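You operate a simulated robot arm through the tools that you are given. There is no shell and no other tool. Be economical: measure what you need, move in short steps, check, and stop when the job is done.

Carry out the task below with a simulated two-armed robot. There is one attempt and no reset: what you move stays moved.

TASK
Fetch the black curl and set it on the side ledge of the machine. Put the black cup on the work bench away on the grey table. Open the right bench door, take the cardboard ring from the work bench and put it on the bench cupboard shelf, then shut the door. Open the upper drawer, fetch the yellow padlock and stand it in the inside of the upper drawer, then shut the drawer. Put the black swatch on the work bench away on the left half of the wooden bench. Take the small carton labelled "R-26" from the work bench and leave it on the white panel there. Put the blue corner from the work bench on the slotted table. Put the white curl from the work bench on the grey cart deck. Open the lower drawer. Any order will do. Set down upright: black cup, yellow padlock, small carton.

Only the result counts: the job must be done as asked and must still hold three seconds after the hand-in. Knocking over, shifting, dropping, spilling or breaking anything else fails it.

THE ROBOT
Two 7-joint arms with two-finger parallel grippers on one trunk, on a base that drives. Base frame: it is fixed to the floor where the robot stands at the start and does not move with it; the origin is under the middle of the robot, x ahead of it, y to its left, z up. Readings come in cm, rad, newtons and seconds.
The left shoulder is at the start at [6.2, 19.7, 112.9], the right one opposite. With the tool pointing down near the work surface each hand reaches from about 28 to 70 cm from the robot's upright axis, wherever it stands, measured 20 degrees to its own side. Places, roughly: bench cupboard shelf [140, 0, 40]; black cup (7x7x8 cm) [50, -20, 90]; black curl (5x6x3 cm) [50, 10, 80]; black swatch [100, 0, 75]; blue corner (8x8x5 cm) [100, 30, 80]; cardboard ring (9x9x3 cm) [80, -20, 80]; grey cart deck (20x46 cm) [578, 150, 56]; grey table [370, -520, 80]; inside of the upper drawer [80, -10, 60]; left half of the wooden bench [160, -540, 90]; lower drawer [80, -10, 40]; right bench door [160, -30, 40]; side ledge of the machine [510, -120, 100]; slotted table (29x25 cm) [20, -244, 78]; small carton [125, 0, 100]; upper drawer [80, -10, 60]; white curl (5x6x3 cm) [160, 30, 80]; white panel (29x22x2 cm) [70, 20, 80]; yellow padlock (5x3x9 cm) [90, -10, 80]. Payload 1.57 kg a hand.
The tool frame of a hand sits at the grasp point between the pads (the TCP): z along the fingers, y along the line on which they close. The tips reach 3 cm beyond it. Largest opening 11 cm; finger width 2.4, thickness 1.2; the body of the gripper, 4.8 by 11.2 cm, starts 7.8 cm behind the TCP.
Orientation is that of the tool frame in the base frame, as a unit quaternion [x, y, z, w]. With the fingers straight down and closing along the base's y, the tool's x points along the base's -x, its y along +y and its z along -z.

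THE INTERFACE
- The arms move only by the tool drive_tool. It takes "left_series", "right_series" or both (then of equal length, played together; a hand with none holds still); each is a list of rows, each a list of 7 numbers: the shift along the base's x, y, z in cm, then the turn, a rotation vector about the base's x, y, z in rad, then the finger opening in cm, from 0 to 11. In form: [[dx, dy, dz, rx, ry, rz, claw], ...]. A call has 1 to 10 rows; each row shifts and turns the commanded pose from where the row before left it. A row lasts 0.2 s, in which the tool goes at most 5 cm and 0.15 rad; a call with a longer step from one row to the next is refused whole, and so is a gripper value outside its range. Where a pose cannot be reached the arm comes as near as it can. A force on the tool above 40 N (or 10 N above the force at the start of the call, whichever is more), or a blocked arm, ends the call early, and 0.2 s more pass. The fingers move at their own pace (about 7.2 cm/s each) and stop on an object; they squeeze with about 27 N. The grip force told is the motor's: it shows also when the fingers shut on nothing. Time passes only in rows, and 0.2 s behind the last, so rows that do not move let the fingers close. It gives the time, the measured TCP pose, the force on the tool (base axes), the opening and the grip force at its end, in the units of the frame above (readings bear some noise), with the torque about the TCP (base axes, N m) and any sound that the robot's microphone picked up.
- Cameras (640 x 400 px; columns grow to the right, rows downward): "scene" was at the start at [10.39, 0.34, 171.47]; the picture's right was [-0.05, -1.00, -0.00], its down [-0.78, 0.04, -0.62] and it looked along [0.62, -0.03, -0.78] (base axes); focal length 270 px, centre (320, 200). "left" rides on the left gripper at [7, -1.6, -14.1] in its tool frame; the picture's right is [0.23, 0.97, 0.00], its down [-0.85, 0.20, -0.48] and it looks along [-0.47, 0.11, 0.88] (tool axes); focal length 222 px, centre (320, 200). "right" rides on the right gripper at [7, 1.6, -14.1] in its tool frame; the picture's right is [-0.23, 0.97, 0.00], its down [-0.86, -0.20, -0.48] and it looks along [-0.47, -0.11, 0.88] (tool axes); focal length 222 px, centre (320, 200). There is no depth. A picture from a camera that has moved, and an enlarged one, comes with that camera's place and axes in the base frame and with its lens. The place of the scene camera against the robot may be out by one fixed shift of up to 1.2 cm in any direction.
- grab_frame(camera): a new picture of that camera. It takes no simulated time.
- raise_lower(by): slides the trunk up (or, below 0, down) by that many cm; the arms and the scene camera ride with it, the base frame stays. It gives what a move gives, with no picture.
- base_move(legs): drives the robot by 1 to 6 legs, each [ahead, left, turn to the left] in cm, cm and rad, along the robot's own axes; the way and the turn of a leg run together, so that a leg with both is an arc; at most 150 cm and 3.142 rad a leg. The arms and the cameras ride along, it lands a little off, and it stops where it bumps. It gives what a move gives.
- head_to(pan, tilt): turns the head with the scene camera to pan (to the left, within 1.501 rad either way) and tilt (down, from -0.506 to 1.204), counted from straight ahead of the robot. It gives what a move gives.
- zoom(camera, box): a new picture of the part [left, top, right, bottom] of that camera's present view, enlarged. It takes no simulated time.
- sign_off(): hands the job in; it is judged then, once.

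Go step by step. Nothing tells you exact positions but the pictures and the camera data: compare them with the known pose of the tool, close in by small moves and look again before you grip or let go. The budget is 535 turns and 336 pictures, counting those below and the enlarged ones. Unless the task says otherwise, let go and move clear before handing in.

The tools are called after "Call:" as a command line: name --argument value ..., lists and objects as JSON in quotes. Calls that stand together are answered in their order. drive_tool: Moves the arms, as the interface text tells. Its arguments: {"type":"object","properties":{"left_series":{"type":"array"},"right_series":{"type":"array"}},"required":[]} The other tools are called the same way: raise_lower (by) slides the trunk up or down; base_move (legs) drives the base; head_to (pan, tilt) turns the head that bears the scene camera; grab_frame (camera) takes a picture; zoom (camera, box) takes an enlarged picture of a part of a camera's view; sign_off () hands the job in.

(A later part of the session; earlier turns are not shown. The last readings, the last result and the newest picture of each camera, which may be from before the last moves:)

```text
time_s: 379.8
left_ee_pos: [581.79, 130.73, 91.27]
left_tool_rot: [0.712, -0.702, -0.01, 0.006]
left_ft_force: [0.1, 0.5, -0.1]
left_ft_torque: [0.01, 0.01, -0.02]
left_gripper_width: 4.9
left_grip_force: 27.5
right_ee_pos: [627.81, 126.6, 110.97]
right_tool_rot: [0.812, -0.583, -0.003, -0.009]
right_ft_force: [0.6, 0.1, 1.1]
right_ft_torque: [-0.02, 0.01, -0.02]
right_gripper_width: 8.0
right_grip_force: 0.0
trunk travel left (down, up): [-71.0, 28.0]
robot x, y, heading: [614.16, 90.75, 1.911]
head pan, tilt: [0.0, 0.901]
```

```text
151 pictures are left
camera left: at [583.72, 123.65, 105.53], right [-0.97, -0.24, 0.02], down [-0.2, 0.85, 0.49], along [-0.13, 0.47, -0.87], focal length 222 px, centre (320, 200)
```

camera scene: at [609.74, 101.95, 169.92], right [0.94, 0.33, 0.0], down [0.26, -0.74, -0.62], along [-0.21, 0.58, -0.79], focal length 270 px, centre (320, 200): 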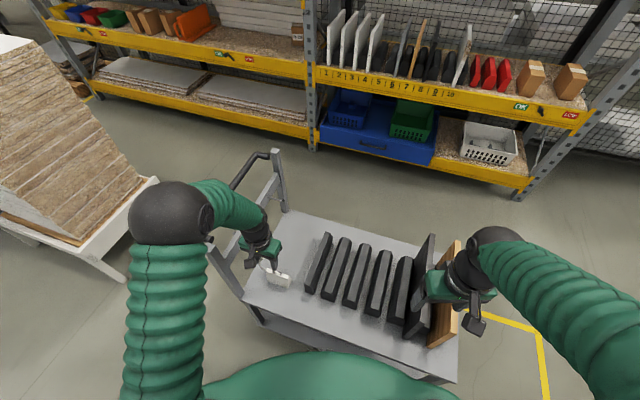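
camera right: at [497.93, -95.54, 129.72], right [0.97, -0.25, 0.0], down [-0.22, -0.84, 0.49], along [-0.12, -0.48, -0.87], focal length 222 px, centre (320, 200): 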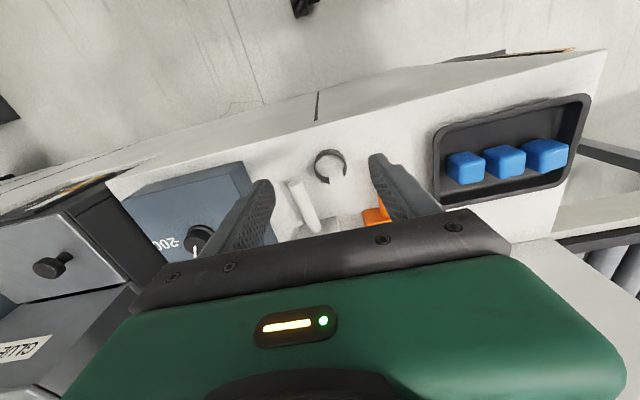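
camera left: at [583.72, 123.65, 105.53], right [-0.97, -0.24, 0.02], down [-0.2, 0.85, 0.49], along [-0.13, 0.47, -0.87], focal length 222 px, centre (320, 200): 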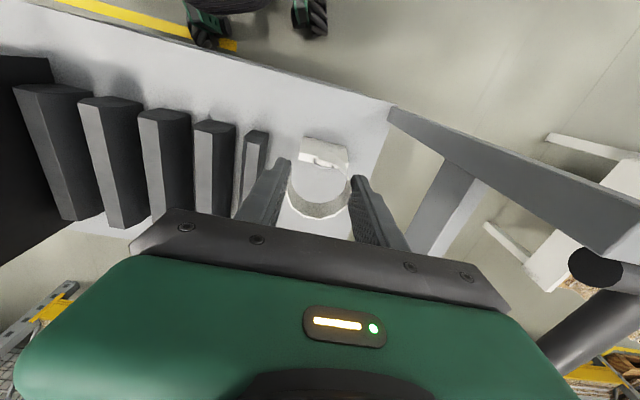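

Raise the trunk 11 so the arm reaches down straighter (elbow away from the post), then continue down.

Call:
raise_lower --by 11

Call:
drive_tool --left_series '[[0, 0, -4, 0, 0, 0, 3], [0, 0, -4, 0, 0, 0, 3], [0, 0, -4, 0, 0, 0, 3], [0, 0, -4, 0, 0, 0, 3], [0, 0, -4, 0, 0, 0, 3], [0, 0, -4, 0, 0, 0, 3]]'

Call:
grab_frame --camera "scene"

Call:
grab_frame --camera "left"

```text
time_s: 381.2
left_ee_pos: [581.86, 130.53, 102.42]
left_tool_rot: [0.711, -0.703, -0.011, 0.005]
left_ft_force: [-0.3, -0.3, 0.0]
left_ft_torque: [0.0, -0.01, 0.02]
left_gripper_width: 4.88
left_grip_force: 27.1
right_ee_pos: [628.0, 126.49, 121.99]
right_tool_rot: [0.812, -0.583, -0.004, -0.011]
right_ft_force: [-0.5, -0.7, 0.0]
right_ft_torque: [0.01, 0.01, 0.02]
right_gripper_width: 8.02
right_grip_force: 0.1
trunk travel left (down, up): [-82.0, 17.0]
robot x, y, heading: [613.87, 90.58, 1.914]
head pan, tilt: [0.0, 0.901]
```

```text
time_s: 382.6
left_ee_pos: [581.73, 130.53, 78.38]
left_tool_rot: [0.71, -0.704, -0.011, 0.005]
left_ft_force: [-0.3, -0.6, -0.1]
left_ft_torque: [-0.02, 0.02, -0.01]
left_gripper_width: 4.86
left_grip_force: 26.9
right_ee_pos: [627.81, 126.56, 121.96]
right_tool_rot: [0.812, -0.584, -0.004, -0.011]
right_ft_force: [0.1, -0.4, -0.1]
right_ft_torque: [-0.01, 0.01, 0.02]
right_gripper_width: 8.0
right_grip_force: 0.0
trunk travel left (down, up): [-82.0, 17.0]
robot x, y, heading: [614.0, 90.43, 1.911]
head pan, tilt: [0.0, 0.901]
```

```text
150 pictures are left
camera scene: at [609.75, 101.87, 180.93], right [0.94, 0.33, 0.0], down [0.26, -0.74, -0.62], along [-0.21, 0.58, -0.79], focal length 270 px, centre (320, 200)
```

scene: 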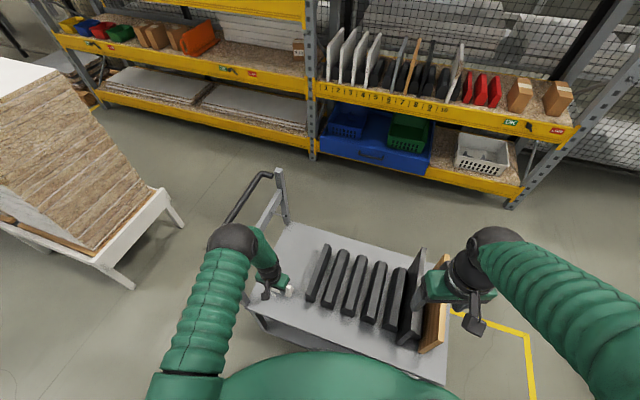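

```text
149 pictures are left
camera left: at [583.83, 123.57, 92.66], right [-0.97, -0.24, 0.02], down [-0.2, 0.85, 0.49], along [-0.13, 0.47, -0.87], focal length 222 px, centre (320, 200)
```

left: 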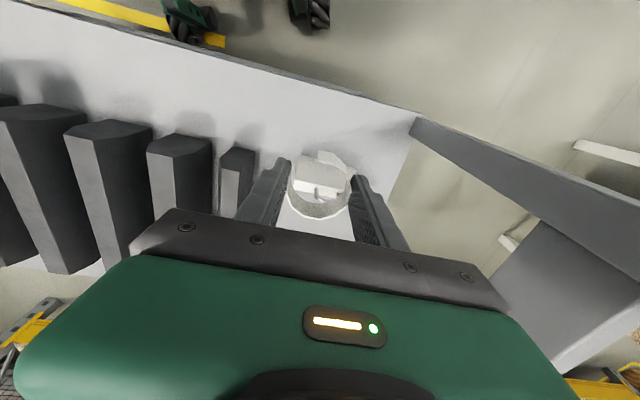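

Call:
drive_tool --left_series '[[-0.8, -0.2, -4, 0, 0, 0, 3], [0, 0, -4, 0, 0, 0, 3], [0, 0, -4, 0, 0, 0, 3], [0, 0, -3, 0, 0, 0, 3]]'

Call:
grab_frame --camera "left"

```text
time_s: 383.8
left_ee_pos: [579.48, 134.2, 65.95]
left_tool_rot: [0.711, -0.702, -0.038, -0.008]
left_ft_force: [0.1, 0.1, -0.7]
left_ft_torque: [0.0, 0.02, 0.01]
left_gripper_width: 4.87
left_grip_force: 26.7
right_ee_pos: [627.98, 126.47, 121.94]
right_tool_rot: [0.813, -0.583, -0.004, -0.01]
right_ft_force: [1.5, 0.4, -0.1]
right_ft_torque: [0.03, 0.0, 0.0]
right_gripper_width: 8.02
right_grip_force: 0.0
trunk travel left (down, up): [-82.0, 17.0]
robot x, y, heading: [613.85, 90.65, 1.913]
head pan, tilt: [0.0, 0.901]
stopped in row 4 (left hand): the arm was blocked; the commanded pose is now the measured one
```

```text
148 pictures are left
camera left: at [581.88, 126.38, 79.64], right [-0.97, -0.24, 0.02], down [-0.19, 0.82, 0.54], along [-0.15, 0.52, -0.84], focal length 222 px, centre (320, 200)
```

left: 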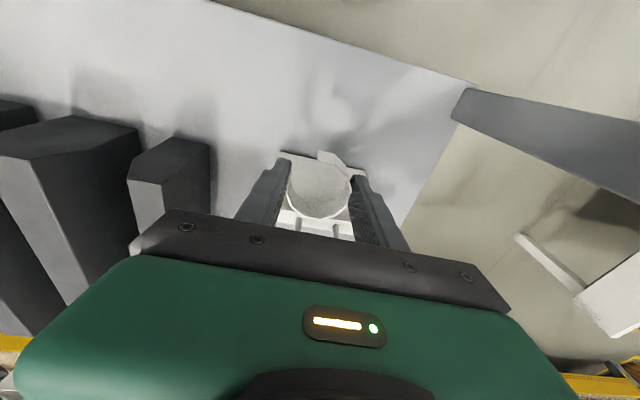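

Arm reached its straight limit and drifted toward the tag. Raise the trunk to lift the hand clear, then re-bend the arm.

Call:
raise_lower --by 12

Call:
drive_tool --left_series '[[0.5, -1, 2, 0, 0, 0, 3], [0.5, -1, 2, 0, 0, 0, 3], [0.5, -1, 2, 0, 0, 0, 3]]'

Call:
grab_frame --camera "left"

```text
time_s: 385.3
left_ee_pos: [579.62, 134.18, 77.94]
left_tool_rot: [0.711, -0.702, -0.037, -0.01]
left_ft_force: [-0.6, -0.2, 0.0]
left_ft_torque: [0.0, 0.01, -0.01]
left_gripper_width: 4.86
left_grip_force: 27.0
right_ee_pos: [627.92, 126.56, 134.05]
right_tool_rot: [0.812, -0.583, -0.004, -0.01]
right_ft_force: [0.5, -0.1, 1.3]
right_ft_torque: [0.02, 0.0, 0.01]
right_gripper_width: 7.99
right_grip_force: 0.0
trunk travel left (down, up): [-94.0, 5.0]
robot x, y, heading: [613.79, 90.48, 1.913]
head pan, tilt: [0.0, 0.901]
```

```text
time_s: 386.1
left_ee_pos: [581.34, 130.93, 84.01]
left_tool_rot: [0.711, -0.702, -0.037, -0.009]
left_ft_force: [0.2, -0.1, -0.2]
left_ft_torque: [0.04, -0.02, 0.0]
left_gripper_width: 4.88
left_grip_force: 27.0
right_ee_pos: [628.01, 126.47, 134.06]
right_tool_rot: [0.812, -0.583, -0.004, -0.011]
right_ft_force: [-0.8, 0.6, 0.0]
right_ft_torque: [0.01, 0.0, 0.0]
right_gripper_width: 8.02
right_grip_force: 0.0
trunk travel left (down, up): [-94.0, 5.0]
robot x, y, heading: [613.98, 90.86, 1.911]
head pan, tilt: [0.0, 0.901]
```

```text
147 pictures are left
camera left: at [583.55, 123.16, 97.67], right [-0.97, -0.24, 0.02], down [-0.19, 0.82, 0.54], along [-0.15, 0.52, -0.84], focal length 222 px, centre (320, 200)
```

left: 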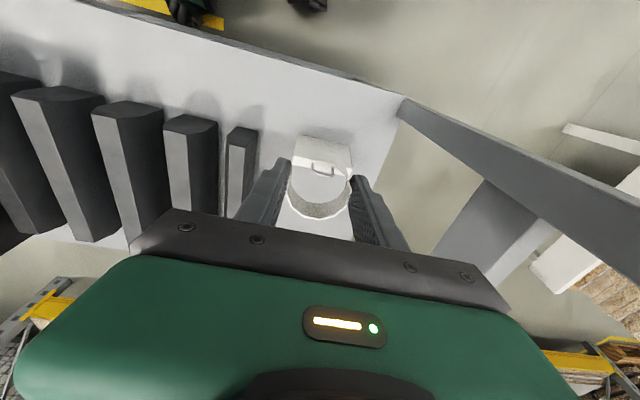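

Fix the tilt, extend down to z≈76, then lower with the trunk.

Call:
drive_tool --left_series '[[0, -0.2, -2, -0.028, -0.009, 0, 3], [0, -0.2, -3, -0.028, -0.009, 0, 3], [0, 0, -3, 0, 0, 0, 3]]'

Call:
raise_lower --by -12

Call:
grab_frame --camera "left"

Call:
grab_frame --camera "scene"

```text
time_s: 386.9
left_ee_pos: [580.54, 132.35, 77.24]
left_tool_rot: [0.711, -0.703, -0.022, -0.002]
left_ft_force: [-0.2, 0.6, -0.2]
left_ft_torque: [-0.04, -0.04, -0.02]
left_gripper_width: 4.84
left_grip_force: 27.2
right_ee_pos: [627.95, 126.42, 134.02]
right_tool_rot: [0.812, -0.584, -0.005, -0.011]
right_ft_force: [-0.1, 0.6, 0.2]
right_ft_torque: [0.02, 0.01, 0.01]
right_gripper_width: 7.98
right_grip_force: 0.1
trunk travel left (down, up): [-94.0, 5.0]
robot x, y, heading: [613.81, 90.43, 1.911]
head pan, tilt: [0.0, 0.901]
```

```text
time_s: 388.4
left_ee_pos: [580.57, 132.26, 65.14]
left_tool_rot: [0.711, -0.702, -0.023, -0.002]
left_ft_force: [-0.2, 0.3, 0.1]
left_ft_torque: [0.0, -0.01, -0.01]
left_gripper_width: 4.83
left_grip_force: 26.6
right_ee_pos: [627.95, 126.43, 122.13]
right_tool_rot: [0.812, -0.584, -0.005, -0.01]
right_ft_force: [0.1, 0.1, 0.6]
right_ft_torque: [-0.02, 0.0, 0.0]
right_gripper_width: 8.0
right_grip_force: 0.0
trunk travel left (down, up): [-82.0, 17.0]
robot x, y, heading: [613.86, 90.77, 1.909]
head pan, tilt: [0.0, 0.901]
```

```text
146 pictures are left
camera left: at [582.62, 124.95, 79.04], right [-0.97, -0.24, 0.02], down [-0.19, 0.84, 0.51], along [-0.14, 0.49, -0.86], focal length 222 px, centre (320, 200)
```

left: 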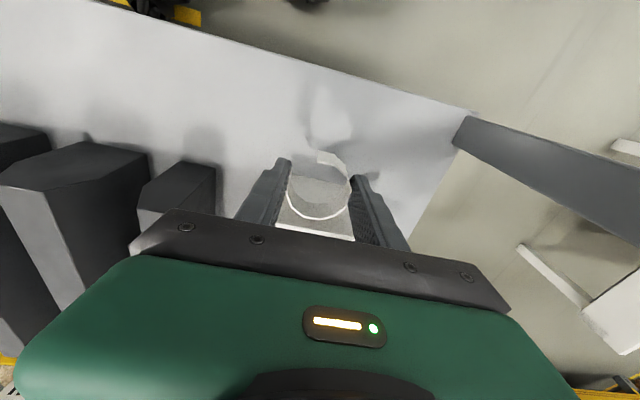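

```text
145 pictures are left
camera scene: at [609.81, 101.77, 180.94], right [0.94, 0.33, 0.0], down [0.26, -0.74, -0.62], along [-0.21, 0.58, -0.78], focal length 270 px, centre (320, 200)
```

scene: 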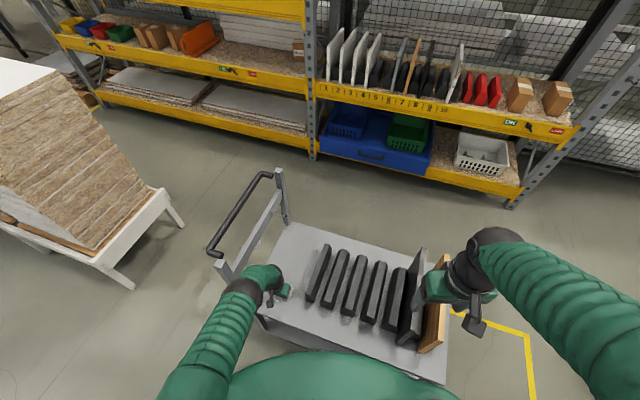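

Call:
drive_tool --left_series '[[0, -0.9, 2.5, 0, 0, 0, 3], [0, -0.9, 2.5, 0, 0, 0, 3]]'

Call:
raise_lower --by -8

Call:
grab_frame --camera "left"

```text
time_s: 389.0
left_ee_pos: [581.17, 128.64, 68.99]
left_tool_rot: [0.711, -0.703, -0.01, 0.006]
left_ft_force: [0.1, 0.6, -0.4]
left_ft_torque: [-0.04, -0.02, 0.02]
left_gripper_width: 4.85
left_grip_force: 27.5
right_ee_pos: [627.97, 126.5, 122.02]
right_tool_rot: [0.812, -0.584, -0.004, -0.011]
right_ft_force: [0.3, 1.0, -0.5]
right_ft_torque: [0.02, -0.02, 0.0]
right_gripper_width: 8.01
right_grip_force: 0.0
trunk travel left (down, up): [-82.0, 17.0]
robot x, y, heading: [613.74, 90.84, 1.907]
head pan, tilt: [0.0, 0.901]
```

```text
time_s: 390.2
left_ee_pos: [581.12, 128.68, 60.91]
left_tool_rot: [0.712, -0.702, -0.011, 0.006]
left_ft_force: [0.3, -0.5, 0.1]
left_ft_torque: [-0.01, 0.02, -0.01]
left_gripper_width: 4.85
left_grip_force: 26.6
right_ee_pos: [627.89, 126.51, 114.08]
right_tool_rot: [0.812, -0.584, -0.005, -0.01]
right_ft_force: [0.2, 0.4, -0.1]
right_ft_torque: [0.01, -0.01, 0.01]
right_gripper_width: 8.01
right_grip_force: 0.0
trunk travel left (down, up): [-74.0, 25.0]
robot x, y, heading: [614.39, 90.23, 1.914]
head pan, tilt: [0.0, 0.901]
```

```text
144 pictures are left
camera left: at [583.09, 121.76, 75.1], right [-0.97, -0.24, 0.02], down [-0.2, 0.85, 0.49], along [-0.13, 0.47, -0.87], focal length 222 px, centre (320, 200)
```

left: 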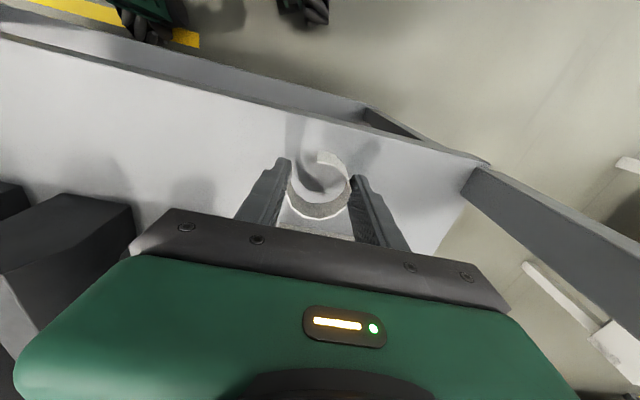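

Call:
drive_tool --left_series '[[0, 1.2, -0.4, 0, 0, 0, 3], [0, 0, -0.4, 0, 0, 0, 3], [0, 0, -0.4, 0, 0, 0, 3], [0, 0, -0.4, 0, 0, 0, 3], [0, 0, -0.4, 0, 0, 0, 3], [0, 0, 0, 0, 0, 0, 3]]'

Call:
grab_frame --camera "left"

```text
time_s: 391.6
left_ee_pos: [581.18, 129.92, 59.13]
left_tool_rot: [0.711, -0.703, -0.011, 0.005]
left_ft_force: [-0.9, 0.6, 21.3]
left_ft_torque: [0.07, -0.37, 0.04]
left_gripper_width: 4.89
left_grip_force: 26.8
right_ee_pos: [627.9, 126.33, 114.05]
right_tool_rot: [0.812, -0.584, -0.005, -0.01]
right_ft_force: [0.0, 1.2, -0.4]
right_ft_torque: [-0.02, -0.02, 0.02]
right_gripper_width: 8.0
right_grip_force: 0.2
trunk travel left (down, up): [-74.0, 25.0]
robot x, y, heading: [614.05, 90.47, 1.912]
head pan, tilt: [0.0, 0.901]
```

```text
143 pictures are left
camera left: at [583.16, 122.98, 73.25], right [-0.97, -0.24, 0.02], down [-0.2, 0.85, 0.49], along [-0.13, 0.47, -0.87], focal length 222 px, centre (320, 200)
```

left: 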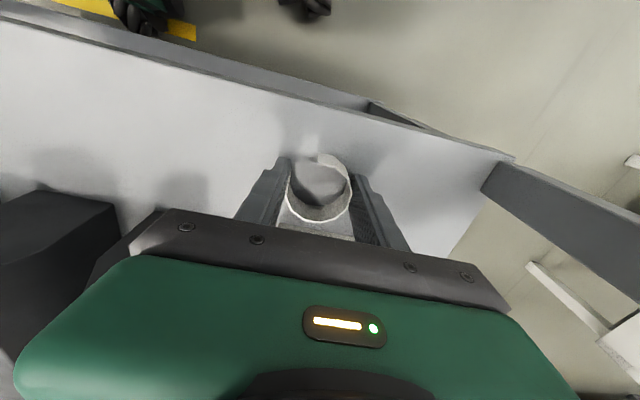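

Contact with the deck. Release and rise with the trunk.

Call:
drive_tool --left_series '[[0, 0, 0.2, 0, 0, 0, 5.2], [0, 0, 0, 0, 0, 0, 6.2], [0, 0, 0, 0, 0, 0, 6.4], [0, -0.3, 2, 0, 0, 0, 6.4], [0, -0.3, 4, 0, 0, 0, 6.4], [0, 0, 4, 0, 0, 0, 6.4], [0, 0, 4, 0, 0, 0, 6.4]]'

Call:
grab_frame --camera "left"

```text
time_s: 393.2
left_ee_pos: [581.13, 129.23, 73.27]
left_tool_rot: [0.712, -0.702, -0.011, 0.006]
left_ft_force: [0.5, -0.5, 0.1]
left_ft_torque: [0.0, -0.02, 0.02]
left_gripper_width: 6.41
left_grip_force: 0.0
right_ee_pos: [627.86, 126.3, 114.08]
right_tool_rot: [0.812, -0.583, -0.005, -0.011]
right_ft_force: [0.4, 0.2, -0.1]
right_ft_torque: [-0.01, -0.02, -0.03]
right_gripper_width: 8.0
right_grip_force: 0.0
trunk travel left (down, up): [-74.0, 25.0]
robot x, y, heading: [613.81, 90.74, 1.911]
head pan, tilt: [0.0, 0.901]
```

```text
142 pictures are left
camera left: at [583.07, 122.31, 87.34], right [-0.97, -0.24, 0.02], down [-0.2, 0.85, 0.49], along [-0.13, 0.47, -0.87], focal length 222 px, centre (320, 200)
```

left: 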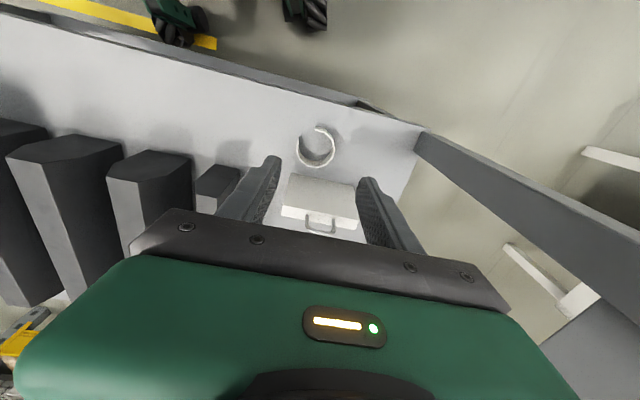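

White curl is on the cart deck. Lift away and return to the bench's right side.

Call:
raise_lower --by 22

Call:
drive_tool --left_series '[[0, -1, 4, 0, 0, 0, 8], [0, -1, 4, 0, 0, 0, 8], [0, -1, 4, 0, 0, 0, 8], [0, -1, 4, 0, 0, 0, 8], [0, -1, 4, 0, 0, 0, 8], [0, 0, 4, 0, 0, 0, 8]]'

```text
time_s: 395.5
left_ee_pos: [580.95, 129.43, 95.05]
left_tool_rot: [0.712, -0.702, -0.011, 0.006]
left_ft_force: [-0.2, 0.4, 0.0]
left_ft_torque: [0.02, -0.04, 0.02]
left_gripper_width: 6.41
left_grip_force: 0.0
right_ee_pos: [627.99, 126.61, 136.09]
right_tool_rot: [0.812, -0.584, -0.004, -0.01]
right_ft_force: [0.0, -0.5, 0.1]
right_ft_torque: [-0.02, 0.02, 0.01]
right_gripper_width: 8.01
right_grip_force: 0.0
trunk travel left (down, up): [-96.0, 3.0]
robot x, y, heading: [613.75, 91.04, 1.912]
head pan, tilt: [0.0, 0.901]
```

```text
time_s: 396.9
left_ee_pos: [580.98, 124.24, 119.23]
left_tool_rot: [0.712, -0.702, -0.011, 0.005]
left_ft_force: [0.8, -0.3, 0.2]
left_ft_torque: [0.0, 0.0, 0.0]
left_gripper_width: 8.0
left_grip_force: 0.0
right_ee_pos: [628.05, 126.26, 136.09]
right_tool_rot: [0.812, -0.584, -0.005, -0.011]
right_ft_force: [1.0, 0.6, 0.5]
right_ft_torque: [0.01, 0.0, 0.01]
right_gripper_width: 8.03
right_grip_force: 0.0
trunk travel left (down, up): [-96.0, 3.0]
robot x, y, heading: [614.0, 90.53, 1.912]
head pan, tilt: [0.0, 0.901]
```

Call:
base_move --legs '[[0, 0, -0.34], [0, 95, 0], [-45, 0, 0]]'

Call:
base_move --legs '[[0, 150, 0], [0, 130, 0], [-125, 0, 0]]'

```text
time_s: 405.2
left_ee_pos: [500.41, 87.53, 119.02]
left_tool_rot: [-0.586, 0.81, 0.01, -0.005]
left_ft_force: [0.4, -0.3, -0.8]
left_ft_torque: [-0.01, 0.03, 0.0]
left_gripper_width: 8.03
left_grip_force: 0.0
right_ee_pos: [545.45, 74.15, 136.04]
right_tool_rot: [-0.705, 0.709, 0.001, 0.01]
right_ft_force: [0.1, 0.3, -0.3]
right_ft_torque: [-0.02, -0.01, 0.01]
right_gripper_width: 7.98
right_grip_force: 0.0
trunk travel left (down, up): [-96.0, 3.0]
robot x, y, heading: [520.27, 44.59, 1.577]
head pan, tilt: [0.0, 0.901]
```

```text
time_s: 424.9
left_ee_pos: [220.56, -44.68, 119.1]
left_tool_rot: [-0.603, 0.797, 0.01, -0.004]
left_ft_force: [0.4, 1.3, -0.1]
left_ft_torque: [0.0, -0.05, 0.02]
left_gripper_width: 7.99
left_grip_force: 0.0
right_ee_pos: [266.12, -56.0, 135.99]
right_tool_rot: [0.72, -0.694, -0.003, -0.012]
right_ft_force: [0.3, 0.5, -0.2]
right_ft_torque: [0.04, -0.02, 0.02]
right_gripper_width: 8.0
right_grip_force: 0.1
trunk travel left (down, up): [-96.0, 3.0]
robot x, y, heading: [242.38, -86.56, 1.622]
head pan, tilt: [0.0, 0.901]
```

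Call:
base_move --legs '[[0, 0, -0.05], [0, 118, 0]]'

Call:
head_to --pan 0.0 --tilt 0.85

Call:
grab_frame --camera "scene"

Call:
zoom --camera "scene" --box '[280, 150, 420, 260]'

```text
time_s: 431.2
left_ee_pos: [107.19, -44.38, 119.24]
left_tool_rot: [-0.585, 0.811, 0.013, -0.003]
left_ft_force: [0.7, 0.0, -0.1]
left_ft_torque: [0.0, 0.02, 0.02]
left_gripper_width: 8.0
left_grip_force: 0.0
right_ee_pos: [152.28, -57.9, 135.97]
right_tool_rot: [-0.705, 0.709, 0.005, 0.011]
right_ft_force: [0.3, 0.0, 0.1]
right_ft_torque: [0.03, 0.03, 0.01]
right_gripper_width: 8.0
right_grip_force: 0.1
trunk travel left (down, up): [-96.0, 3.0]
robot x, y, heading: [126.95, -86.84, 1.58]
head pan, tilt: [0.0, 0.901]
```

```text
time_s: 431.8
left_ee_pos: [106.61, -44.41, 119.19]
left_tool_rot: [-0.585, 0.811, 0.012, -0.002]
left_ft_force: [-0.3, -0.2, -0.4]
left_ft_torque: [-0.01, 0.01, 0.02]
left_gripper_width: 8.0
left_grip_force: 0.0
right_ee_pos: [151.76, -57.99, 136.07]
right_tool_rot: [-0.705, 0.709, 0.002, 0.012]
right_ft_force: [0.3, 1.0, 0.2]
right_ft_torque: [-0.02, 0.03, 0.01]
right_gripper_width: 7.99
right_grip_force: 0.0
trunk travel left (down, up): [-96.0, 3.0]
robot x, y, heading: [126.94, -87.07, 1.577]
head pan, tilt: [0.0, 0.85]
```

```text
141 pictures are left
camera scene: at [126.14, -75.06, 195.32], right [1.0, 0.01, 0.0], down [0.01, -0.75, -0.66], along [0.0, 0.66, -0.75], focal length 270 px, centre (320, 200)
```

scene: 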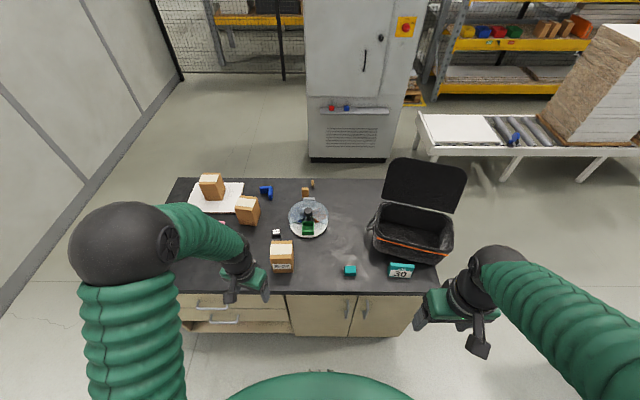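

```text
3.64 times, centred on (350, 205) of scene
camera zoom: at [126.14, -75.06, 195.32], right [1.0, 0.01, 0.0], down [0.01, -0.75, -0.66], along [0.0, 0.66, -0.75], focal length 982 px, centre (211, 182)
```

zoom: 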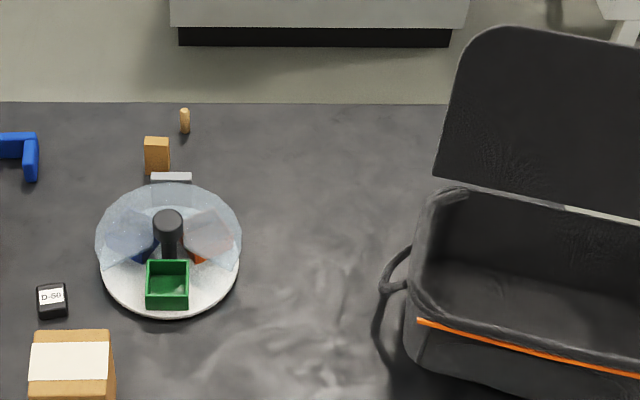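

I see the tote has been shifted about 10 cm in +x and turned ≈−16° (from that blocked base move). I must restore it. Approach and measure it more precisely.

Call:
base_move --legs '[[22, -18, -0.01]]'

Call:
head_to --pan -0.1 --tilt 0.95

Call:
grab_frame --camera "scene"

Call:
grab_frame --camera "right"

```text
time_s: 433.8
left_ee_pos: [124.96, -22.53, 119.23]
left_tool_rot: [-0.581, 0.813, 0.012, 0.0]
left_ft_force: [-0.3, -0.4, 0.4]
left_ft_torque: [0.03, -0.06, -0.01]
left_gripper_width: 8.0
left_grip_force: 0.2
right_ee_pos: [169.83, -36.71, 136.29]
right_tool_rot: [-0.701, 0.713, 0.003, 0.014]
right_ft_force: [0.9, 0.2, 0.5]
right_ft_torque: [-0.03, 0.03, 0.0]
right_gripper_width: 8.0
right_grip_force: 0.0
trunk travel left (down, up): [-96.0, 3.0]
robot x, y, heading: [144.91, -64.75, 1.566]
head pan, tilt: [0.0, 0.85]
```

```text
time_s: 434.5
left_ee_pos: [125.82, -22.39, 119.25]
left_tool_rot: [-0.581, 0.814, 0.013, -0.004]
left_ft_force: [-0.5, -0.1, -0.6]
left_ft_torque: [0.02, -0.03, -0.02]
left_gripper_width: 7.98
left_grip_force: 0.1
right_ee_pos: [170.72, -36.57, 135.98]
right_tool_rot: [-0.701, 0.713, 0.006, 0.012]
right_ft_force: [-0.4, -0.1, 0.3]
right_ft_torque: [0.03, 0.04, -0.01]
right_gripper_width: 8.0
right_grip_force: 0.0
trunk travel left (down, up): [-96.0, 3.0]
robot x, y, heading: [145.23, -65.06, 1.56]
head pan, tilt: [-0.099, 0.949]
```

```text
139 pictures are left
camera scene: at [146.02, -53.94, 194.59], right [0.99, -0.1, 0.0], down [-0.09, -0.81, -0.58], along [0.06, 0.58, -0.81], focal length 270 px, centre (320, 200)
```

scene: 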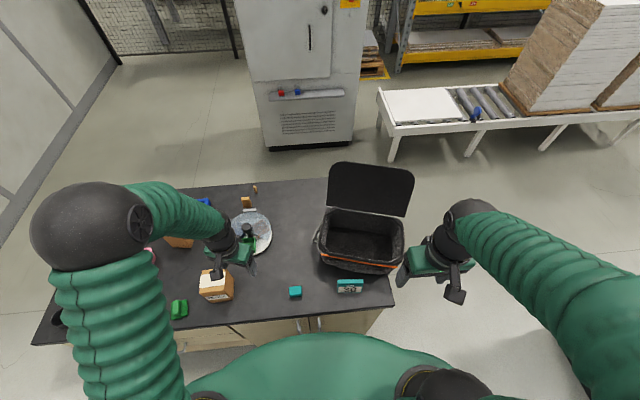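

```text
138 pictures are left
camera right: at [168.82, -43.67, 150.0], right [-0.97, 0.24, 0.0], down [0.21, 0.84, 0.5], along [0.13, 0.48, -0.87], focal length 222 px, centre (320, 200)
```

right: 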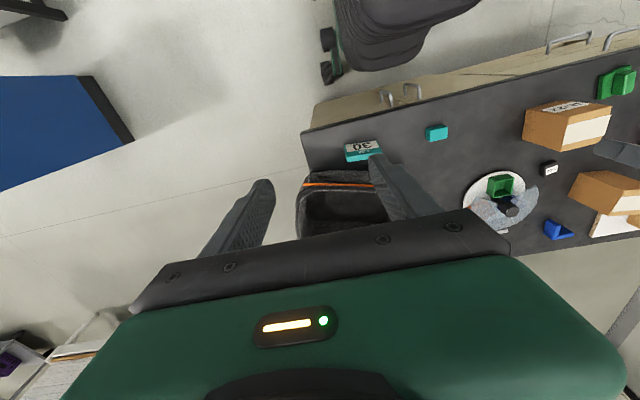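

Original tote front edge ≈ (141,−11.8)–(171,−11.7), yaw ≈0; now (151,−10.5)–(179,−18.5). I'll grip the front wall near its left end with the right hand (yawed ~75°) and drag/turn it back.

Call:
drive_tool --right_series '[[-1.5, 2.2, -1, 0, 0, 0.14, 8], [-1.6, 2.5, -1, 0, 0, 0.14, 8], [-1.6, 2.5, -1, 0, 0, 0.14, 8], [-1.6, 2.5, -1, 0, 0, 0.14, 8], [-1.6, 2.5, -1, 0, 0, 0.14, 8], [-1.6, 2.5, -2, 0, 0, 0.14, 8], [-1.6, 2.5, -2, 0, 0, 0.14, 8], [-1.6, 2.5, -2, 0, 0, 0.14, 8], [-1.6, 2.6, -2, 0, 0, 0.14, 8], [-1.4, 2.5, -2, 0, 0, 0.05, 8]]'

Call:
grab_frame --camera "right"

Call:
zoom --camera "scene" --box '[260, 150, 440, 310]'

```text
time_s: 436.7
left_ee_pos: [125.14, -22.05, 119.09]
left_tool_rot: [-0.581, 0.814, 0.011, -0.003]
left_ft_force: [-0.1, -0.3, 0.4]
left_ft_torque: [-0.05, 0.02, 0.0]
left_gripper_width: 8.01
left_grip_force: 0.1
right_ee_pos: [154.5, -11.25, 120.8]
right_tool_rot: [0.99, -0.137, -0.01, -0.007]
right_ft_force: [0.6, -0.1, 0.4]
right_ft_torque: [0.01, 0.0, -0.03]
right_gripper_width: 8.02
right_grip_force: 0.1
trunk travel left (down, up): [-96.0, 3.0]
robot x, y, heading: [145.1, -64.91, 1.559]
head pan, tilt: [-0.099, 0.949]
```

```text
137 pictures are left
camera right: at [160.91, -14.84, 134.82], right [-0.48, -0.88, -0.01], down [-0.76, 0.42, 0.5], along [-0.43, 0.25, -0.87], focal length 222 px, centre (320, 200)
```

right: 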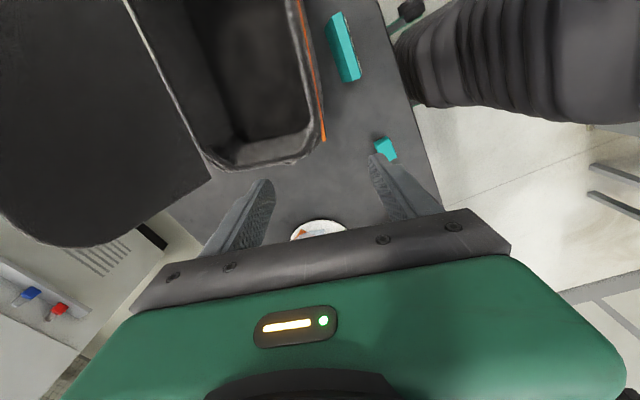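

```text
2.50 times, centred on (350, 230) of scene
camera zoom: at [145.25, -53.14, 194.55], right [0.99, -0.1, 0.0], down [-0.08, -0.81, -0.58], along [0.06, 0.58, -0.82], focal length 675 px, centre (245, 125)
```

zoom: 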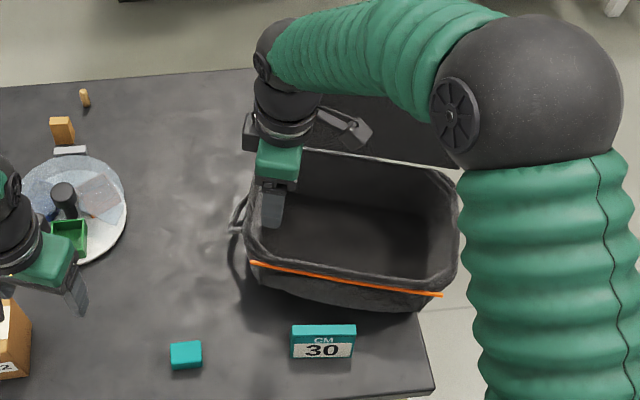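

Call:
drive_tool --right_series '[[1.2, -0.3, -4, 0, 0, 0, 6], [1.1, -0.2, -4, 0, 0, -0.03, 6], [0, 0, -4, 0, 0, 0, 5.5], [0, 0, -4, 0, 0, 0, 5.5]]'

Call:
grab_frame --camera "right"

```text
time_s: 437.7
left_ee_pos: [125.28, -22.25, 119.18]
left_tool_rot: [-0.581, 0.814, 0.011, -0.002]
left_ft_force: [0.2, 0.9, 0.3]
left_ft_torque: [0.01, 0.01, -0.02]
left_gripper_width: 8.01
left_grip_force: 0.1
right_ee_pos: [156.75, -11.89, 105.03]
right_tool_rot: [0.988, -0.153, -0.011, -0.007]
right_ft_force: [0.2, -0.1, -1.0]
right_ft_torque: [0.03, -0.01, -0.01]
right_gripper_width: 5.5
right_grip_force: 0.1
trunk travel left (down, up): [-96.0, 3.0]
robot x, y, heading: [144.9, -65.02, 1.565]
head pan, tilt: [-0.099, 0.949]
```

```text
135 pictures are left
camera right: at [163.13, -15.71, 118.99], right [-0.51, -0.86, -0.01], down [-0.75, 0.44, 0.5], along [-0.43, 0.26, -0.87], focal length 222 px, centre (320, 200)
```

right: 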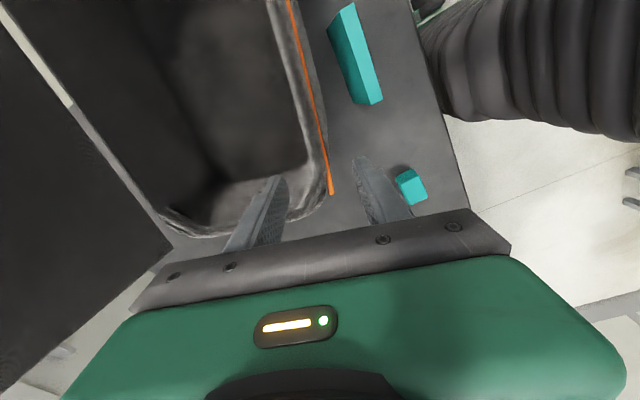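

Call:
drive_tool --right_series '[[0, 0, -3, 0, 0, 0, 5.5], [0, 0, -2, 0, 0, 0, 5.5], [0, 0, -1.5, 0, 0, 0, 5.5]]'

Call:
grab_frame --camera "right"

```text
time_s: 438.5
left_ee_pos: [125.4, -22.29, 119.29]
left_tool_rot: [-0.581, 0.814, 0.011, -0.002]
left_ft_force: [0.6, -0.5, -0.8]
left_ft_torque: [-0.01, 0.04, -0.02]
left_gripper_width: 8.0
left_grip_force: 0.1
right_ee_pos: [156.85, -12.0, 98.49]
right_tool_rot: [0.988, -0.154, -0.01, -0.008]
right_ft_force: [-0.2, -1.2, 0.7]
right_ft_torque: [-0.01, 0.03, -0.01]
right_gripper_width: 5.49
right_grip_force: 0.1
trunk travel left (down, up): [-96.0, 3.0]
robot x, y, heading: [144.94, -64.92, 1.569]
head pan, tilt: [-0.099, 0.949]
```

```text
134 pictures are left
camera right: at [163.25, -15.87, 112.45], right [-0.51, -0.86, -0.01], down [-0.75, 0.44, 0.5], along [-0.43, 0.26, -0.87], focal length 222 px, centre (320, 200)
```

right: 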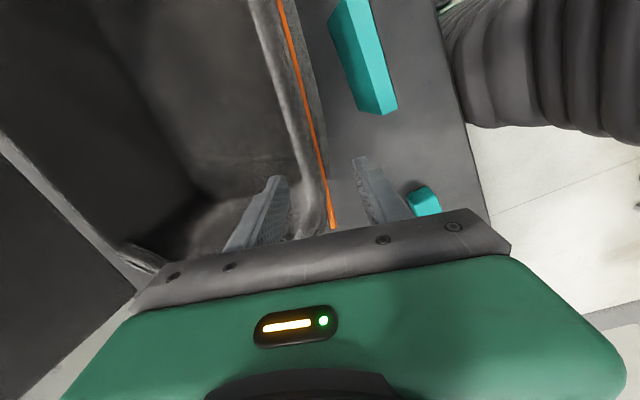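

Call:
drive_tool --right_series '[[0, 0, -1.5, 0, 0, 0, 5.5], [0, 0, -1, 0, 0, 0, 4], [0, 0, 0, 0, 0, 0, 1], [0, 0, 0, 0, 0, 0, 0], [0, 0, 0, 0, 0, 0, 0]]'

Call:
grab_frame --camera "right"

```text
time_s: 439.7
left_ee_pos: [125.38, -22.18, 119.2]
left_tool_rot: [-0.581, 0.814, 0.011, -0.002]
left_ft_force: [-0.3, 0.6, 0.1]
left_ft_torque: [0.02, -0.01, -0.03]
left_gripper_width: 8.01
left_grip_force: 0.0
right_ee_pos: [156.74, -11.88, 96.05]
right_tool_rot: [0.988, -0.153, -0.011, -0.007]
right_ft_force: [0.5, 3.3, 0.0]
right_ft_torque: [0.72, -0.83, 0.62]
right_gripper_width: 1.07
right_grip_force: 26.9
trunk travel left (down, up): [-96.0, 3.0]
robot x, y, heading: [144.89, -64.85, 1.571]
head pan, tilt: [-0.099, 0.949]
```

```text
133 pictures are left
camera right: at [163.16, -15.7, 109.96], right [-0.51, -0.86, -0.01], down [-0.75, 0.44, 0.5], along [-0.43, 0.26, -0.87], focal length 222 px, centre (320, 200)
```

right: 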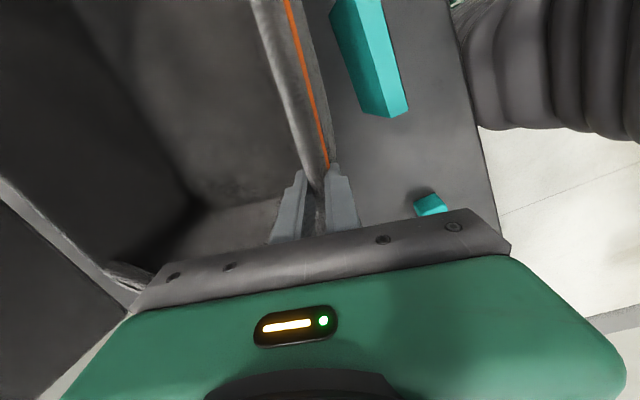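

Gripped. Drag −11 cm in x while turning +0.29 rad, slowly.

Call:
drive_tool --right_series '[[-0.8, 0, 0, 0, 0, 0.02, 0], [-1.1, 0, 0, 0, 0, 0.03, 0], [-1.1, 0, 0, 0, 0, 0.03, 0], [-1.1, 0, 0, 0, 0, 0.03, 0], [-1.1, 0, 0, 0, 0, 0.03, 0]]'

Call:
grab_frame --camera "scene"

```text
time_s: 440.9
left_ee_pos: [125.27, -22.3, 119.27]
left_tool_rot: [-0.581, 0.814, 0.012, -0.001]
left_ft_force: [-0.1, 0.3, -0.2]
left_ft_torque: [0.01, -0.01, 0.02]
left_gripper_width: 7.99
left_grip_force: 0.1
right_ee_pos: [151.64, -11.94, 96.18]
right_tool_rot: [0.996, -0.085, -0.011, -0.007]
right_ft_force: [3.2, 0.2, 0.4]
right_ft_torque: [0.64, -0.5, -0.71]
right_gripper_width: 0.99
right_grip_force: 27.2
trunk travel left (down, up): [-96.0, 3.0]
robot x, y, heading: [145.15, -64.72, 1.564]
head pan, tilt: [-0.099, 0.949]
```

```text
132 pictures are left
camera scene: at [145.33, -53.48, 194.56], right [0.99, -0.1, 0.0], down [-0.08, -0.81, -0.58], along [0.06, 0.58, -0.81], focal length 270 px, centre (320, 200)
```

scene: 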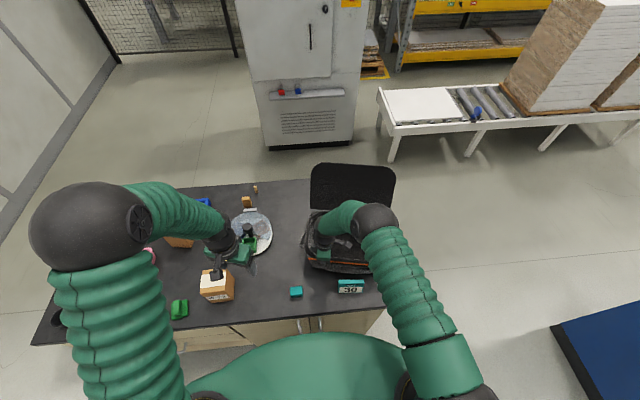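

Working well. Continue the second half.

Call:
drive_tool --right_series '[[-1.1, 0, 0, 0, 0, 0.03, 0], [-1.1, 0, 0, 0, 0, 0.03, 0], [-1.1, 0, 0, 0, 0, 0.03, 0], [-1.1, 0, 0, 0, 0, 0.03, 0], [-1.1, 0, 0, 0, 0, 0.03, 0], [0, 0, 0, 0, 0, 0, 0]]'

Call:
zoom --camera "scene" --box '[250, 150, 430, 310]'

```text
time_s: 442.3
left_ee_pos: [125.28, -22.24, 119.3]
left_tool_rot: [-0.581, 0.814, 0.011, -0.002]
left_ft_force: [0.5, -1.1, -0.5]
left_ft_torque: [0.01, -0.01, -0.01]
left_gripper_width: 8.0
left_grip_force: 0.1
right_ee_pos: [146.14, -11.99, 96.15]
right_tool_rot: [1.0, -0.008, -0.011, -0.005]
right_ft_force: [2.0, -1.2, 0.1]
right_ft_torque: [0.75, -0.28, -0.73]
right_gripper_width: 1.08
right_grip_force: 27.0
trunk travel left (down, up): [-96.0, 3.0]
robot x, y, heading: [145.26, -64.85, 1.567]
head pan, tilt: [-0.099, 0.949]
```

```text
2.50 times, centred on (340, 230) of scene
camera zoom: at [145.37, -53.47, 194.57], right [0.99, -0.1, 0.0], down [-0.08, -0.81, -0.58], along [0.06, 0.58, -0.81], focal length 675 px, centre (270, 125)
```

zoom: 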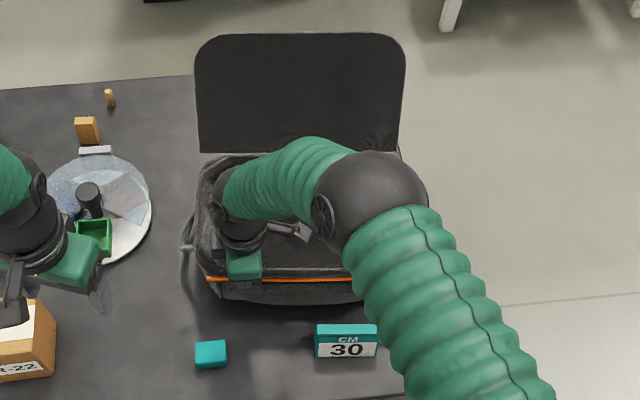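

Left end is right; still about −6° yaw. Rotate the grip a bit more.

Call:
drive_tool --right_series '[[0, 0, 0, 0, 0, 0.04, 0], [0, 0, 0, 0, 0, 0.04, 0], [0, 0, 0, 0, 0, 0.04, 0], [0, 0, 0, 0, 0, 0.04, 0], [0, 0, 0, 0, 0, 0, 0]]'

Call:
zoom --camera "scene" --box '[250, 150, 430, 310]'

```text
time_s: 443.5
left_ee_pos: [125.25, -22.31, 119.26]
left_tool_rot: [-0.581, 0.814, 0.012, -0.001]
left_ft_force: [-0.3, 0.2, -0.3]
left_ft_torque: [0.02, 0.04, 0.06]
left_gripper_width: 8.0
left_grip_force: 0.0
right_ee_pos: [146.06, -12.05, 96.19]
right_tool_rot: [0.997, 0.071, -0.011, -0.005]
right_ft_force: [1.3, -0.8, 1.2]
right_ft_torque: [0.7, -0.57, -0.84]
right_gripper_width: 1.59
right_grip_force: 27.0
trunk travel left (down, up): [-96.0, 3.0]
robot x, y, heading: [144.88, -64.9, 1.569]
head pan, tilt: [-0.099, 0.949]
```

```text
2.50 times, centred on (340, 230) of scene
camera zoom: at [145.31, -53.53, 194.57], right [0.99, -0.1, 0.0], down [-0.08, -0.81, -0.58], along [0.06, 0.58, -0.81], focal length 675 px, centre (270, 125)
```

zoom: 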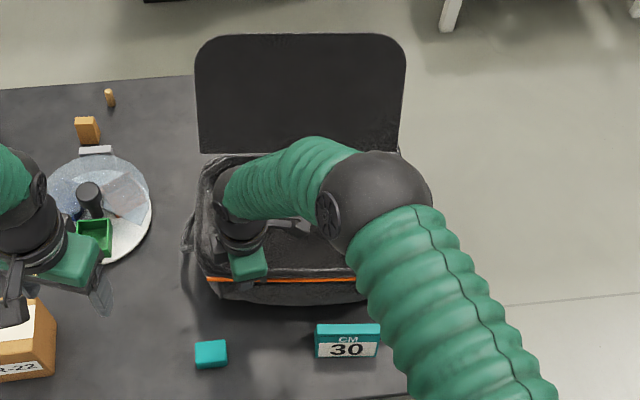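

It only slipped. Release, and instead push the right part of the front wall inward.

Call:
drive_tool --right_series '[[0, 0, 0, 0, 0, -0.08, 1.5], [0, 0, 0, 0, 0, -0.08, 4], [0, 0, 0, 0, 0, 0, 5], [0, 0, 3, 0, 0, 0, 5], [0, 0, 4, 0, 0, 0, 5], [0, -1, 4, 0, 0, 0, 3], [3, -2, 2, 0, 0, 0, 0], [4, -2, 0, 0, 0, 0, 0], [4, -2, 0, 0, 0, 0, 0], [4, -1, 0, 0, 0, 0, 0]]'

Call:
drive_tool --right_series '[[4, -1, 0, 0, 0, 0, 0], [2.5, 0, -2, 0, 0, 0, 0]]'

Call:
grab_frame --camera "scene"

Call:
grab_frame --camera "right"

```text
time_s: 445.7
left_ee_pos: [125.56, -22.22, 119.22]
left_tool_rot: [-0.581, 0.814, 0.013, -0.002]
left_ft_force: [0.9, 0.3, 0.3]
left_ft_torque: [0.0, -0.01, 0.01]
left_gripper_width: 7.98
left_grip_force: 0.2
right_ee_pos: [161.16, -19.74, 109.14]
right_tool_rot: [1.0, -0.008, -0.012, -0.007]
right_ft_force: [0.7, -1.0, 0.3]
right_ft_torque: [0.04, 0.02, -0.01]
right_gripper_width: 0.0
right_grip_force: 21.4
trunk travel left (down, up): [-96.0, 3.0]
robot x, y, heading: [145.05, -65.28, 1.565]
head pan, tilt: [-0.099, 0.949]
```

```text
time_s: 446.3
left_ee_pos: [125.52, -22.31, 119.22]
left_tool_rot: [-0.58, 0.814, 0.012, -0.003]
left_ft_force: [-0.1, -0.6, -0.2]
left_ft_torque: [-0.01, 0.01, 0.01]
left_gripper_width: 8.0
left_grip_force: 0.1
right_ee_pos: [167.83, -20.81, 107.0]
right_tool_rot: [1.0, -0.009, -0.012, -0.006]
right_ft_force: [1.0, -0.2, -0.5]
right_ft_torque: [-0.02, -0.02, 0.0]
right_gripper_width: 0.01
right_grip_force: 21.1
trunk travel left (down, up): [-96.0, 3.0]
robot x, y, heading: [145.25, -65.0, 1.564]
head pan, tilt: [-0.099, 0.949]
```

```text
129 pictures are left
camera scene: at [145.71, -53.44, 194.56], right [0.99, -0.1, 0.0], down [-0.09, -0.81, -0.58], along [0.06, 0.58, -0.81], focal length 270 px, centre (320, 200)
```

scene: 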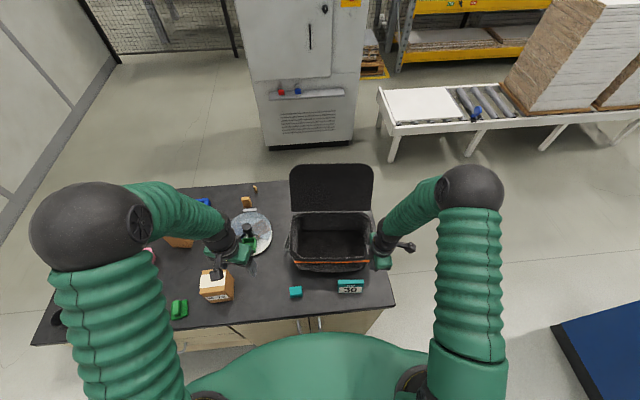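

```text
128 pictures are left
camera right: at [175.17, -22.64, 120.95], right [-0.24, -0.97, -0.01], down [-0.84, 0.21, 0.5], along [-0.49, 0.13, -0.86], focal length 222 px, centre (320, 200)
```

right: 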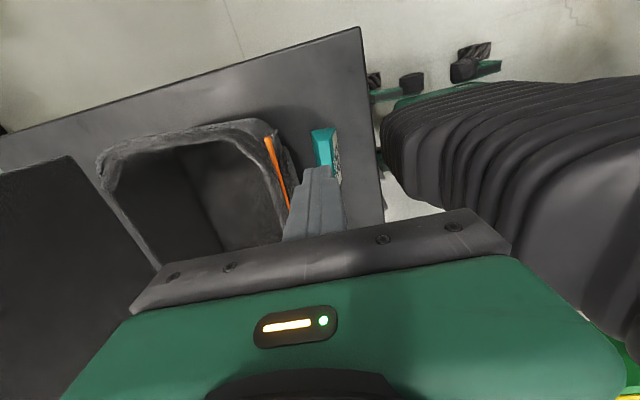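

Call:
drive_tool --right_series '[[-0.5, 0, -3, 0, 0, 0, 0], [0, 0, -3.5, 0, 0, 0, 0], [0, 0, -3, 0, 0, 0, 0], [0, 2, 0, 0, 0, 0, 0], [0, 1.5, 0, 0, 0, 0, 0], [0, 0.8, 0, 0, 0, 0, 0], [0, 0.8, 0, 0, 0, 0, 0], [0, 0.7, 0, 0, 0, 0, 0]]'

Call:
zoom --camera "scene" --box '[250, 150, 430, 310]'

```text
time_s: 448.1
left_ee_pos: [125.37, -22.27, 119.36]
left_tool_rot: [-0.581, 0.814, 0.011, -0.003]
left_ft_force: [-0.2, -0.5, -0.6]
left_ft_torque: [0.01, 0.0, -0.03]
left_gripper_width: 8.01
left_grip_force: 0.1
right_ee_pos: [167.36, -15.33, 97.65]
right_tool_rot: [1.0, -0.008, -0.011, -0.006]
right_ft_force: [0.0, -4.2, 4.0]
right_ft_torque: [-0.14, 0.01, -0.04]
right_gripper_width: 0.02
right_grip_force: 21.3
trunk travel left (down, up): [-96.0, 3.0]
robot x, y, heading: [144.97, -64.93, 1.567]
head pan, tilt: [-0.099, 0.949]
```

```text
2.50 times, centred on (340, 230) of scene
camera zoom: at [145.48, -53.63, 194.58], right [0.99, -0.1, 0.0], down [-0.08, -0.81, -0.58], along [0.06, 0.58, -0.81], focal length 675 px, centre (270, 125)
```

zoom: 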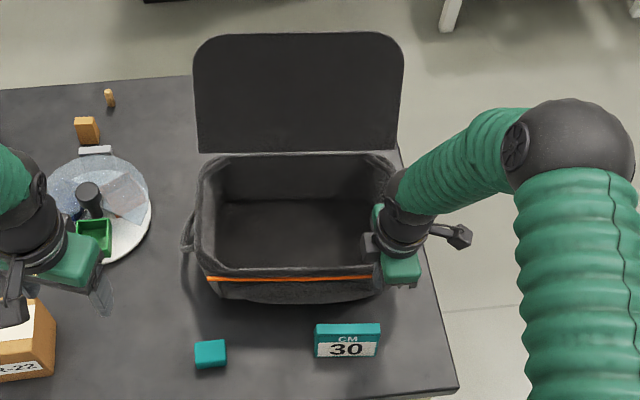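

Call:
drive_tool --right_series '[[0, 0.6, 0, 0, 0, 0, 0], [0, 0.6, 0, 0, 0, 0, 0], [0, 0.6, 0, 0, 0, 0, 0], [0, 0.6, 0, 0, 0, 0, 0], [0, 0.5, 0, 0, 0, 0, 0], [0, 0, 0, 0, 0, 0, 0]]'

Call:
zoom --camera "scene" --box '[250, 150, 430, 310]'

```text
time_s: 449.5
left_ee_pos: [125.27, -22.21, 119.22]
left_tool_rot: [-0.581, 0.814, 0.012, -0.002]
left_ft_force: [0.0, -0.4, -0.1]
left_ft_torque: [-0.01, 0.02, -0.01]
left_gripper_width: 8.01
left_grip_force: 0.0
right_ee_pos: [167.16, -12.14, 97.63]
right_tool_rot: [1.0, -0.009, -0.012, -0.006]
right_ft_force: [1.1, -1.8, -0.4]
right_ft_torque: [0.0, 0.01, 0.01]
right_gripper_width: 0.0
right_grip_force: 20.7
trunk travel left (down, up): [-96.0, 3.0]
robot x, y, heading: [145.01, -64.91, 1.567]
head pan, tilt: [-0.099, 0.949]
```

```text
2.50 times, centred on (340, 230) of scene
camera zoom: at [145.49, -53.45, 194.56], right [0.99, -0.1, 0.0], down [-0.08, -0.81, -0.58], along [0.06, 0.58, -0.81], focal length 675 px, centre (270, 125)
```

zoom: 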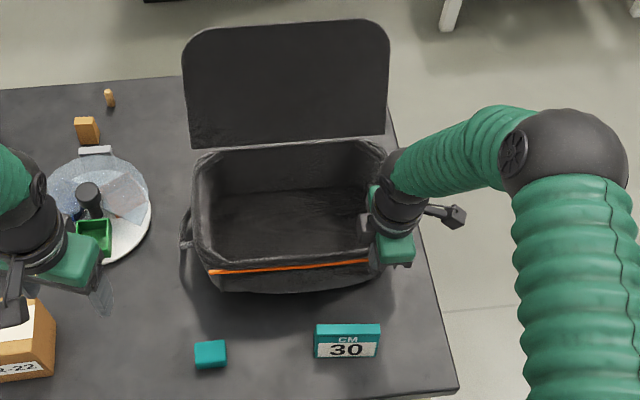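

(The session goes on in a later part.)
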